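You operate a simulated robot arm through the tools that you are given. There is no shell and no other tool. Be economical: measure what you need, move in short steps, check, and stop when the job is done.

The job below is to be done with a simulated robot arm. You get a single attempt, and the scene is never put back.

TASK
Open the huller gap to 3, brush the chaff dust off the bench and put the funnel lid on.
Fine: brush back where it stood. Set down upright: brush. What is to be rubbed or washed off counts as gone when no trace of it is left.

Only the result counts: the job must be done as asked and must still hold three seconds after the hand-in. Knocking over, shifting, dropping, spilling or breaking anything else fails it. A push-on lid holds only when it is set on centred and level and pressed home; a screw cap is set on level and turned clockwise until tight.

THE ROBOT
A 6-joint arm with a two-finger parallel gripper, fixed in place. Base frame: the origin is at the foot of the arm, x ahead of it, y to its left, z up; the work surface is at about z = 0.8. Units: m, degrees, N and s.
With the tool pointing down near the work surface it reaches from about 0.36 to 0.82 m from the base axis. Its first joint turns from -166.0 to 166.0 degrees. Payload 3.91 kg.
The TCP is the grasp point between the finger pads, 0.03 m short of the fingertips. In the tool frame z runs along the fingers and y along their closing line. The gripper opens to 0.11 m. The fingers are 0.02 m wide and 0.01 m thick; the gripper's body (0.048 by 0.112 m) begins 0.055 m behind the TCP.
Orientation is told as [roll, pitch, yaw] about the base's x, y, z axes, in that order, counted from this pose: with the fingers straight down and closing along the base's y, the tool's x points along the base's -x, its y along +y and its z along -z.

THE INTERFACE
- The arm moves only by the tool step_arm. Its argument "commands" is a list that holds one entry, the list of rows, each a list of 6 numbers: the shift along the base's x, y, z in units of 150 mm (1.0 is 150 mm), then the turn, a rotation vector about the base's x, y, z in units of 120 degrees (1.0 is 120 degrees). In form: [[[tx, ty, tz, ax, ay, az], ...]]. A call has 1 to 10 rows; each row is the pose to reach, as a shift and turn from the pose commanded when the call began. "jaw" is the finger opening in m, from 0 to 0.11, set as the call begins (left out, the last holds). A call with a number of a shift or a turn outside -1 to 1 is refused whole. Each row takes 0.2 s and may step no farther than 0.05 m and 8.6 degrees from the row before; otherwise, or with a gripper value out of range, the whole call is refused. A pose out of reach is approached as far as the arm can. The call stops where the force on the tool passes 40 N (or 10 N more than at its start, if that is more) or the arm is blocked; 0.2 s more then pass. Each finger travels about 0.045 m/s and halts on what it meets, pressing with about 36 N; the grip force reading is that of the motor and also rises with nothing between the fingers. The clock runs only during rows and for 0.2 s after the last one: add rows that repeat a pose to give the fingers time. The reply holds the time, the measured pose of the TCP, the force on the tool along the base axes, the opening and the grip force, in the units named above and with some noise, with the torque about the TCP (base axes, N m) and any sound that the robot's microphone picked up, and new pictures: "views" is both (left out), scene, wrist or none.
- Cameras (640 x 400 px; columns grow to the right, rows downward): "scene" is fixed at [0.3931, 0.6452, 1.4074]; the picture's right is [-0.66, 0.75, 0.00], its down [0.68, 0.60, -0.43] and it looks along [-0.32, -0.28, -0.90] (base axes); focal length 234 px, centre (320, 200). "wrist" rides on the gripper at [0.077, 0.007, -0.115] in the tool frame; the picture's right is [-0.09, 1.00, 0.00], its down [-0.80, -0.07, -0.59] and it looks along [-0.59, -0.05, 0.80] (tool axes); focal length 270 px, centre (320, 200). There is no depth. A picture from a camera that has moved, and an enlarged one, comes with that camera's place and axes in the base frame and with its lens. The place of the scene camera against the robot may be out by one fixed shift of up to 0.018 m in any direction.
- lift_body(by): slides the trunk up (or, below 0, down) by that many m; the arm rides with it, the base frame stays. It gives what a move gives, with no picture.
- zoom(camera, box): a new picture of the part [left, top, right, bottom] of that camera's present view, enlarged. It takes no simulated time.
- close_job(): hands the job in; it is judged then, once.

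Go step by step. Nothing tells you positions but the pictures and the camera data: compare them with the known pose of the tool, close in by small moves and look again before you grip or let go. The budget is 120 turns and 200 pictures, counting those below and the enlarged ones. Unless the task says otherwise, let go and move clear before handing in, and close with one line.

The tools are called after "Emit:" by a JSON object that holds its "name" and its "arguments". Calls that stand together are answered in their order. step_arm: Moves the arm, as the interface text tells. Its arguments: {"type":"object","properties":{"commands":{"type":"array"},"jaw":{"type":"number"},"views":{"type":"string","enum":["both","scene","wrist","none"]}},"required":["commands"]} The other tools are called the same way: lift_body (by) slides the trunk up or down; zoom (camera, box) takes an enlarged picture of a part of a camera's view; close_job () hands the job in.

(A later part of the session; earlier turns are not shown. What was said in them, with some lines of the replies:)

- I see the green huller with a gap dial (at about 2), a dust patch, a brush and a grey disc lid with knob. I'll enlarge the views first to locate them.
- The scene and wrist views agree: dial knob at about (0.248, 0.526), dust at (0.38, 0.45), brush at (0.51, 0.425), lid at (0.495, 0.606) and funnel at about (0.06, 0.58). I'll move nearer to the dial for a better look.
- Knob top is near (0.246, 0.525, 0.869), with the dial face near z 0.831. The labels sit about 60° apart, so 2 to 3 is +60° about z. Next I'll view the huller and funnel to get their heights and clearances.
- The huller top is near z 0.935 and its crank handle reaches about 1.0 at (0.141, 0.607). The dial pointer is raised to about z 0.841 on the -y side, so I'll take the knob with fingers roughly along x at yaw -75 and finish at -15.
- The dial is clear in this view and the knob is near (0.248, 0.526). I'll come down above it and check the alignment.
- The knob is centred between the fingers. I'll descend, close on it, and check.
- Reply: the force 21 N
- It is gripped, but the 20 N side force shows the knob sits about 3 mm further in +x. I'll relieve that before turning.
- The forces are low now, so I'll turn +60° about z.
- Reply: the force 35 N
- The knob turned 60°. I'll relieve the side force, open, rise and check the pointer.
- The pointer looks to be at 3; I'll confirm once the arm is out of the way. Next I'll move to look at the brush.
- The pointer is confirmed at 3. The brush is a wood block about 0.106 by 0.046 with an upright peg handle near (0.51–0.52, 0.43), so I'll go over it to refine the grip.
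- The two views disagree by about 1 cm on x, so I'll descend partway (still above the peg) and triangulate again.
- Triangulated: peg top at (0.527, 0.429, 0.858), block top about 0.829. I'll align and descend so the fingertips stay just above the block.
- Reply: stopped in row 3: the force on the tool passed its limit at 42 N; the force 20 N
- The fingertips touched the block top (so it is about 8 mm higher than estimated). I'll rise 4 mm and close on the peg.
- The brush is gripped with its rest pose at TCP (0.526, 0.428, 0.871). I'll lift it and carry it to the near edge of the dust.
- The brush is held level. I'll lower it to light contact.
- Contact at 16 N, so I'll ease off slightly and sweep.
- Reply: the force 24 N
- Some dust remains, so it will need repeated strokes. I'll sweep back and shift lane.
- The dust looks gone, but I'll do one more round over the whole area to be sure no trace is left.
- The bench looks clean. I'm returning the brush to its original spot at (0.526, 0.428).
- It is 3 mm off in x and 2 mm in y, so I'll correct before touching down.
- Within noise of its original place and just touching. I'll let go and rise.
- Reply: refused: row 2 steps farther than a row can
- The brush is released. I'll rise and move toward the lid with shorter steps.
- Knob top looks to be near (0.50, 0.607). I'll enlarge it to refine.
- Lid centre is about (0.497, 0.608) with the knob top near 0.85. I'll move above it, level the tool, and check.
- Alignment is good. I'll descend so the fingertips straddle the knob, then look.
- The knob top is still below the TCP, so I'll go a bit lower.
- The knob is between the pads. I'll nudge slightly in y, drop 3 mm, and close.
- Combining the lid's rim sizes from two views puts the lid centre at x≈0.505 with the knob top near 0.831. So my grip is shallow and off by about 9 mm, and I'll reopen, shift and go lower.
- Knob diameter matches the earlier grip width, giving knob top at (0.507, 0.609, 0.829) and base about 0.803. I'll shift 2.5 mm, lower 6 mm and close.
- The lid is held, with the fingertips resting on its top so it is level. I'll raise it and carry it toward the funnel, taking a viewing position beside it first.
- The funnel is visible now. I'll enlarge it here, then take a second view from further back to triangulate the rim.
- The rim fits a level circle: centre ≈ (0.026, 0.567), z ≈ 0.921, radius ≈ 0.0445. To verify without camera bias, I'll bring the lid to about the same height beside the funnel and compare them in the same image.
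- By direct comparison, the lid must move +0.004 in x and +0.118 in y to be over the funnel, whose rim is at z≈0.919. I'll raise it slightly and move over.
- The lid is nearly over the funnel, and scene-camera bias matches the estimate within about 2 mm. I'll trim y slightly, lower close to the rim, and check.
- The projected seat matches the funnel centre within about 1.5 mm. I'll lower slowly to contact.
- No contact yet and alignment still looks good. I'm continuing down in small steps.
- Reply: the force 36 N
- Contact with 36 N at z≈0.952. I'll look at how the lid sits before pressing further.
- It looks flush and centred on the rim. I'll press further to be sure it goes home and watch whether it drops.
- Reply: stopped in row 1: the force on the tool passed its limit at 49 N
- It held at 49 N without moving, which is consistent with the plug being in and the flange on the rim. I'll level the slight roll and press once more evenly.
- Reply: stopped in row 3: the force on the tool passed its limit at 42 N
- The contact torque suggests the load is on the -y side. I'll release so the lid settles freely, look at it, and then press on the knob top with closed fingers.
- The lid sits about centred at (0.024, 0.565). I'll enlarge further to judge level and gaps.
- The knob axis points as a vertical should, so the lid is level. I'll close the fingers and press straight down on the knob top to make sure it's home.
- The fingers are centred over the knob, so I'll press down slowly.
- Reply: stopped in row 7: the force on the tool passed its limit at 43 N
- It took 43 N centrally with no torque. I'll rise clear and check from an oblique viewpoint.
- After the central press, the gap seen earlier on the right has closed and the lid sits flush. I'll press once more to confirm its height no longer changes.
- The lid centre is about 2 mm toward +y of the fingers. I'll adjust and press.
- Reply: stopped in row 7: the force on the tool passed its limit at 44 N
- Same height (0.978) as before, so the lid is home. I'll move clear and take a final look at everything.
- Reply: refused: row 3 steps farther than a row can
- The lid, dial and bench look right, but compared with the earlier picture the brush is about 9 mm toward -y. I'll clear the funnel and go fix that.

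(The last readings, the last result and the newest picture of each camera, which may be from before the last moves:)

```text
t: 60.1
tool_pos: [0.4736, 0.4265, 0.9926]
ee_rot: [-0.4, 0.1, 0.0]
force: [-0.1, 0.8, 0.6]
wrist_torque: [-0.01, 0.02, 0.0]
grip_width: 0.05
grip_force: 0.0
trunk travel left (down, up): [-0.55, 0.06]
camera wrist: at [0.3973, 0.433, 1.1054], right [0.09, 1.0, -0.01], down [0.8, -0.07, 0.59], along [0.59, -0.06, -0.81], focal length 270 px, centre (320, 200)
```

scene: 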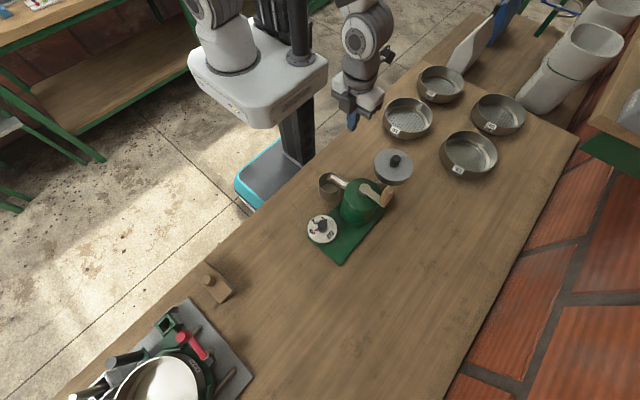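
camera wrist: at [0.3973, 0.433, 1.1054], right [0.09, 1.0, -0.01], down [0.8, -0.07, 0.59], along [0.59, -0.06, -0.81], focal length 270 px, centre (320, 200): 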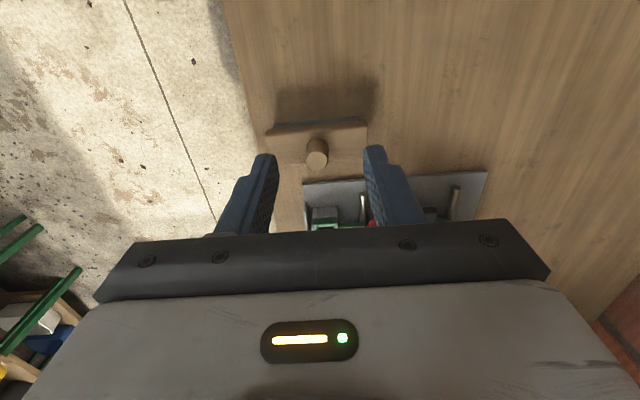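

From this view the peg is now at y≈0.418, so it shifted during or after release. I'll align over it, regrip, and put it back at y≈0.428.

Emit:
{"name": "step_arm", "arguments": {"commands": [[[0.15, -0.03, -0.2, 0.0033, 0, 0], [0.35, -0.06, -0.4, 0.0033, 0, 0], [0.35, -0.06, -0.58, 0.0033, 0, 0]]], "views": "wrist", "jaw": 0.06}}

```text
t: 60.9
tool_pos: [0.5264, 0.4179, 0.9056]
ee_rot: [0.0, 0.1, 0.0]
force: [-0.2, 0.0, -0.1]
wrist_torque: [0.03, 0.0, 0.0]
grip_width: 0.0601
grip_force: 0.0
trunk travel left (down, up): [-0.55, 0.06]
camera wrist: at [0.4489, 0.4238, 1.0183], right [0.09, 1.0, 0.0], down [0.8, -0.07, 0.59], along [0.59, -0.05, -0.81], focal length 270 px, centre (320, 200)
```

wrist: 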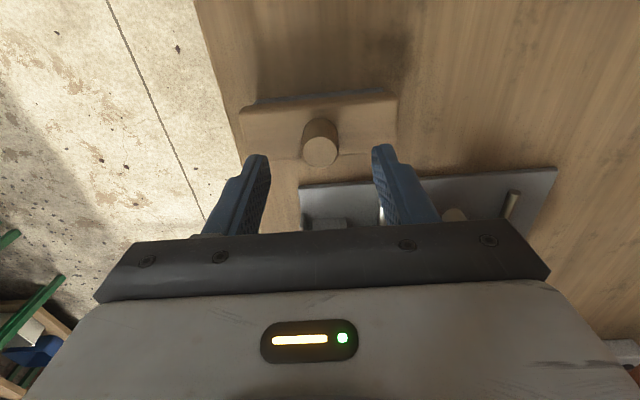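

The peg is centred in the jaws at y=0.418. I'll descend and grip.

Emit:
{"name": "step_arm", "arguments": {"commands": [[[-0.003, 0, -0.12, 0, 0, 0], [-0.003, 0, -0.225, 0, 0, 0]]], "views": "none"}}

Emit:
{"name": "step_arm", "arguments": {"commands": [[[0, 0, 0, 0, 0, 0], [0, 0, 0, 0, 0, 0], [0, 0, 0, 0, 0, 0], [0, 0, 0, 0, 0, 0]]], "jaw": 0.01, "views": "wrist"}}

```text
t: 61.5
tool_pos: [0.524, 0.4186, 0.8708]
ee_rot: [0.0, 0.1, 0.0]
force: [-0.2, -0.4, -0.4]
wrist_torque: [0.0, 0.03, -0.01]
grip_width: 0.0598
grip_force: 0.0
trunk travel left (down, up): [-0.55, 0.06]
```

```text
t: 62.5
tool_pos: [0.5259, 0.4182, 0.871]
ee_rot: [0.0, 0.1, 0.0]
force: [0.0, -0.3, 0.5]
wrist_torque: [0.0, -0.03, 0.0]
grip_width: 0.023
grip_force: 36.3
trunk travel left (down, up): [-0.55, 0.06]
camera wrist: at [0.4488, 0.4246, 0.9835], right [0.09, 1.0, 0.0], down [0.8, -0.07, 0.59], along [0.59, -0.05, -0.81], focal length 270 px, centre (320, 200)
```

wrist: 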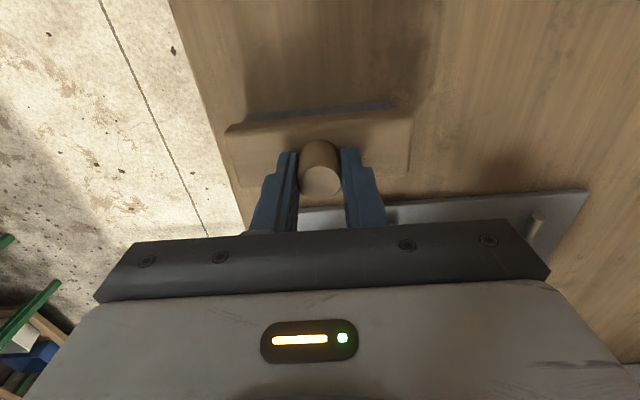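

Gripped. I'll lift slightly, shift +10 mm in y, and set it down.

Emit:
{"name": "step_arm", "arguments": {"commands": [[[0, 0, 0.03, 0, 0, 0], [0.002, 0.035, 0.04, 0, 0, 0], [0.004, 0.067, 0.04, 0, 0, 0], [0.004, 0.067, 0.02, 0, 0, 0], [0.004, 0.067, 0.003, 0, 0, 0], [0.004, 0.067, -0.003, 0, 0, 0]]], "views": "none"}}

```text
t: 63.9
tool_pos: [0.5254, 0.428, 0.8706]
ee_rot: [0.0, -0.1, 0.0]
force: [-1.2, 0.1, 7.4]
wrist_torque: [-0.17, 0.14, 0.01]
grip_width: 0.0229
grip_force: 36.2
trunk travel left (down, up): [-0.55, 0.06]
```

It is in contact with the bench at (0.525, 0.428). I'll open fully in place, then rise straight up.

Emit:
{"name": "step_arm", "arguments": {"commands": [[[0, 0, 0.003, 0, 0, 0], [0, 0, 0.003, 0, 0, 0], [0, 0, 0.003, 0, 0, 0], [0, 0, 0.003, 0, 0, 0], [0, 0, 0.003, 0, 0, 0]]], "jaw": 0.06, "views": "wrist"}}

Emit:
{"name": "step_arm", "arguments": {"commands": [[[0, 0, 0.2, 0, 0, 0], [0, 0, 0.45, 0, 0, 0], [0, 0, 0.7, 0, 0, 0], [0, 0, 1.0, 0, 0, 0]]], "views": "wrist"}}

```text
t: 65.1
tool_pos: [0.5259, 0.4281, 0.8693]
ee_rot: [0.0, 0.1, 0.0]
force: [0.7, 1.6, 3.1]
wrist_torque: [0.04, -0.05, -0.02]
grip_width: 0.0594
grip_force: 0.1
trunk travel left (down, up): [-0.55, 0.06]
camera wrist: at [0.4496, 0.4344, 0.9831], right [0.09, 1.0, 0.0], down [0.8, -0.07, 0.59], along [0.59, -0.05, -0.81], focal length 270 px, centre (320, 200)
```

wrist: 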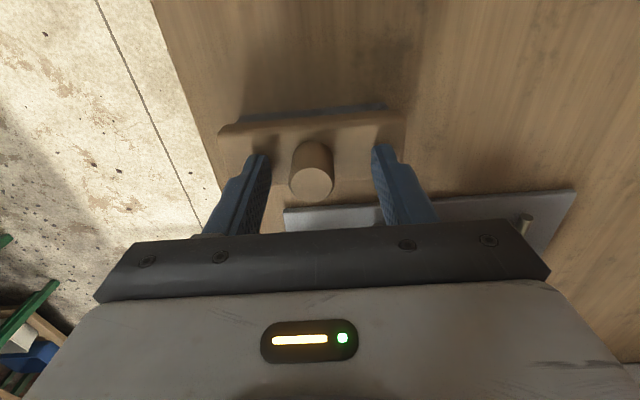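

```text
t: 66.1
tool_pos: [0.524, 0.4288, 1.0199]
ee_rot: [0.0, 0.1, 0.0]
force: [-0.1, 0.1, -0.7]
wrist_torque: [-0.02, -0.01, -0.02]
grip_width: 0.0601
grip_force: 0.0
trunk travel left (down, up): [-0.55, 0.06]
camera wrist: at [0.4462, 0.4361, 1.1329], right [0.09, 1.0, 0.0], down [0.8, -0.07, 0.59], along [0.59, -0.05, -0.81], focal length 270 px, centre (320, 200)
```

wrist: 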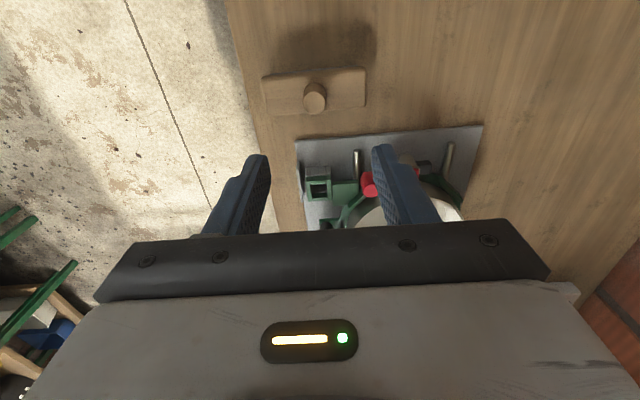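

Opening drags the brush a few mm toward -y, which explains the earlier shift. I'll move aside and measure with the scene camera.

Emit:
{"name": "step_arm", "arguments": {"commands": [[[-0.2, 0, 0.1, 0, 0, 0], [-0.45, 0, 0.2, 0, 0, 0], [-0.7, 0, 0.3, 0, 0, 0], [-1.0, 0, 0.3, 0, 0, 0]]], "views": "none"}}

Emit:
{"name": "zoom", "arguments": {"camera": "scene", "box": [180, 210, 310, 370]}}

```text
t: 67.1
tool_pos: [0.3753, 0.4266, 1.0659]
ee_rot: [0.0, 0.2, 0.0]
force: [0.0, 0.0, 0.6]
wrist_torque: [-0.02, 0.03, -0.01]
grip_width: 0.0602
grip_force: 0.1
trunk travel left (down, up): [-0.55, 0.06]
```

```text
2.50 times, centred on (245, 290) of scene
camera zoom: at [0.3931, 0.6452, 1.4074], right [-0.66, 0.75, 0.0], down [0.68, 0.6, -0.43], along [-0.32, -0.28, -0.9], focal length 586 px, centre (508, -25)
```

zoom: 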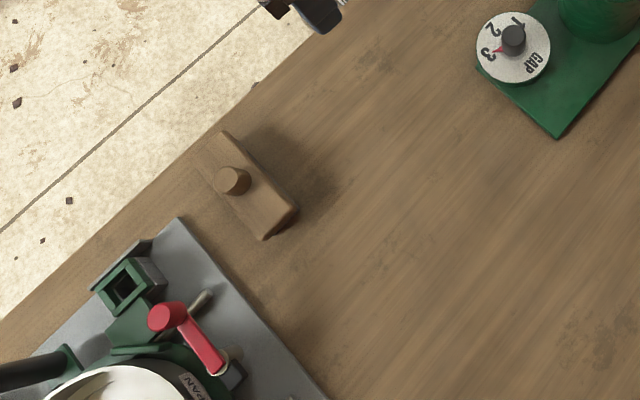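

The brush is now within about 4 mm of its original place, upright and unrotated. One last check of the lid and the bench.

Emit:
{"name": "zoom", "arguments": {"camera": "scene", "box": [350, 130, 430, 200]}}

Emit:
{"name": "zoom", "arguments": {"camera": "scene", "box": [230, 215, 310, 285]}}

```text
5.71 times, centred on (390, 165) of scene
camera zoom: at [0.3931, 0.6452, 1.4074], right [-0.66, 0.75, 0.0], down [0.68, 0.6, -0.43], along [-0.32, -0.28, -0.9], focal length 1340 px, centre (-80, 400)
```

zoom: 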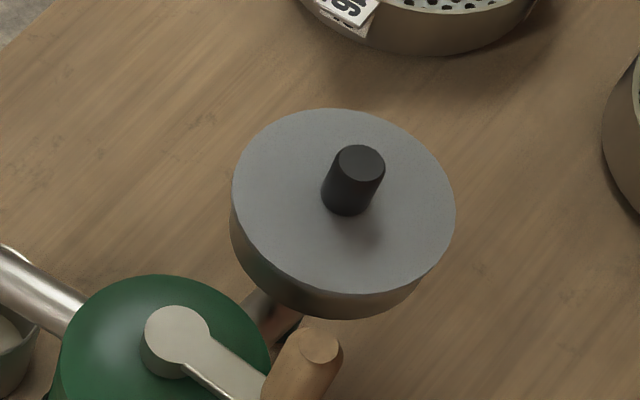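

```text
5.71 times, centred on (270, 250) of scene
camera zoom: at [0.3931, 0.6452, 1.4074], right [-0.66, 0.75, 0.0], down [0.68, 0.6, -0.43], along [-0.32, -0.28, -0.9], focal length 1340 px, centre (606, -86)
```

zoom: 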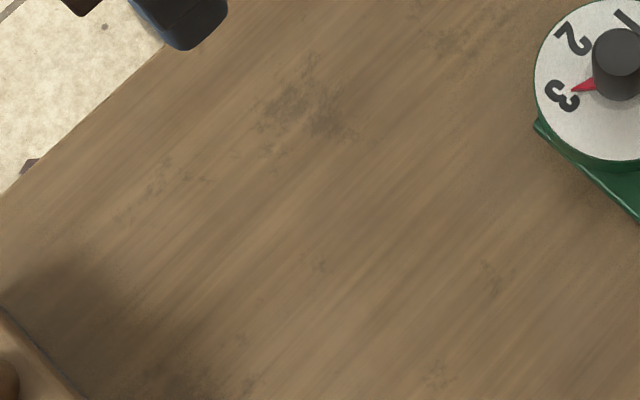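

The gap points to 3, no chaff dust is visible (the dark marks are wood grain like elsewhere on the bench), the lid is flush and level, and the brush is back upright. I'm handing in.

Emit:
{"name": "close_job", "arguments": {}}

```text
The job is handed in.
```

I turned the huller gap to 3, brushed off the chaff dust with no trace left in view, pressed the funnel lid home, and stood the brush back upright about 4 mm from its original spot.
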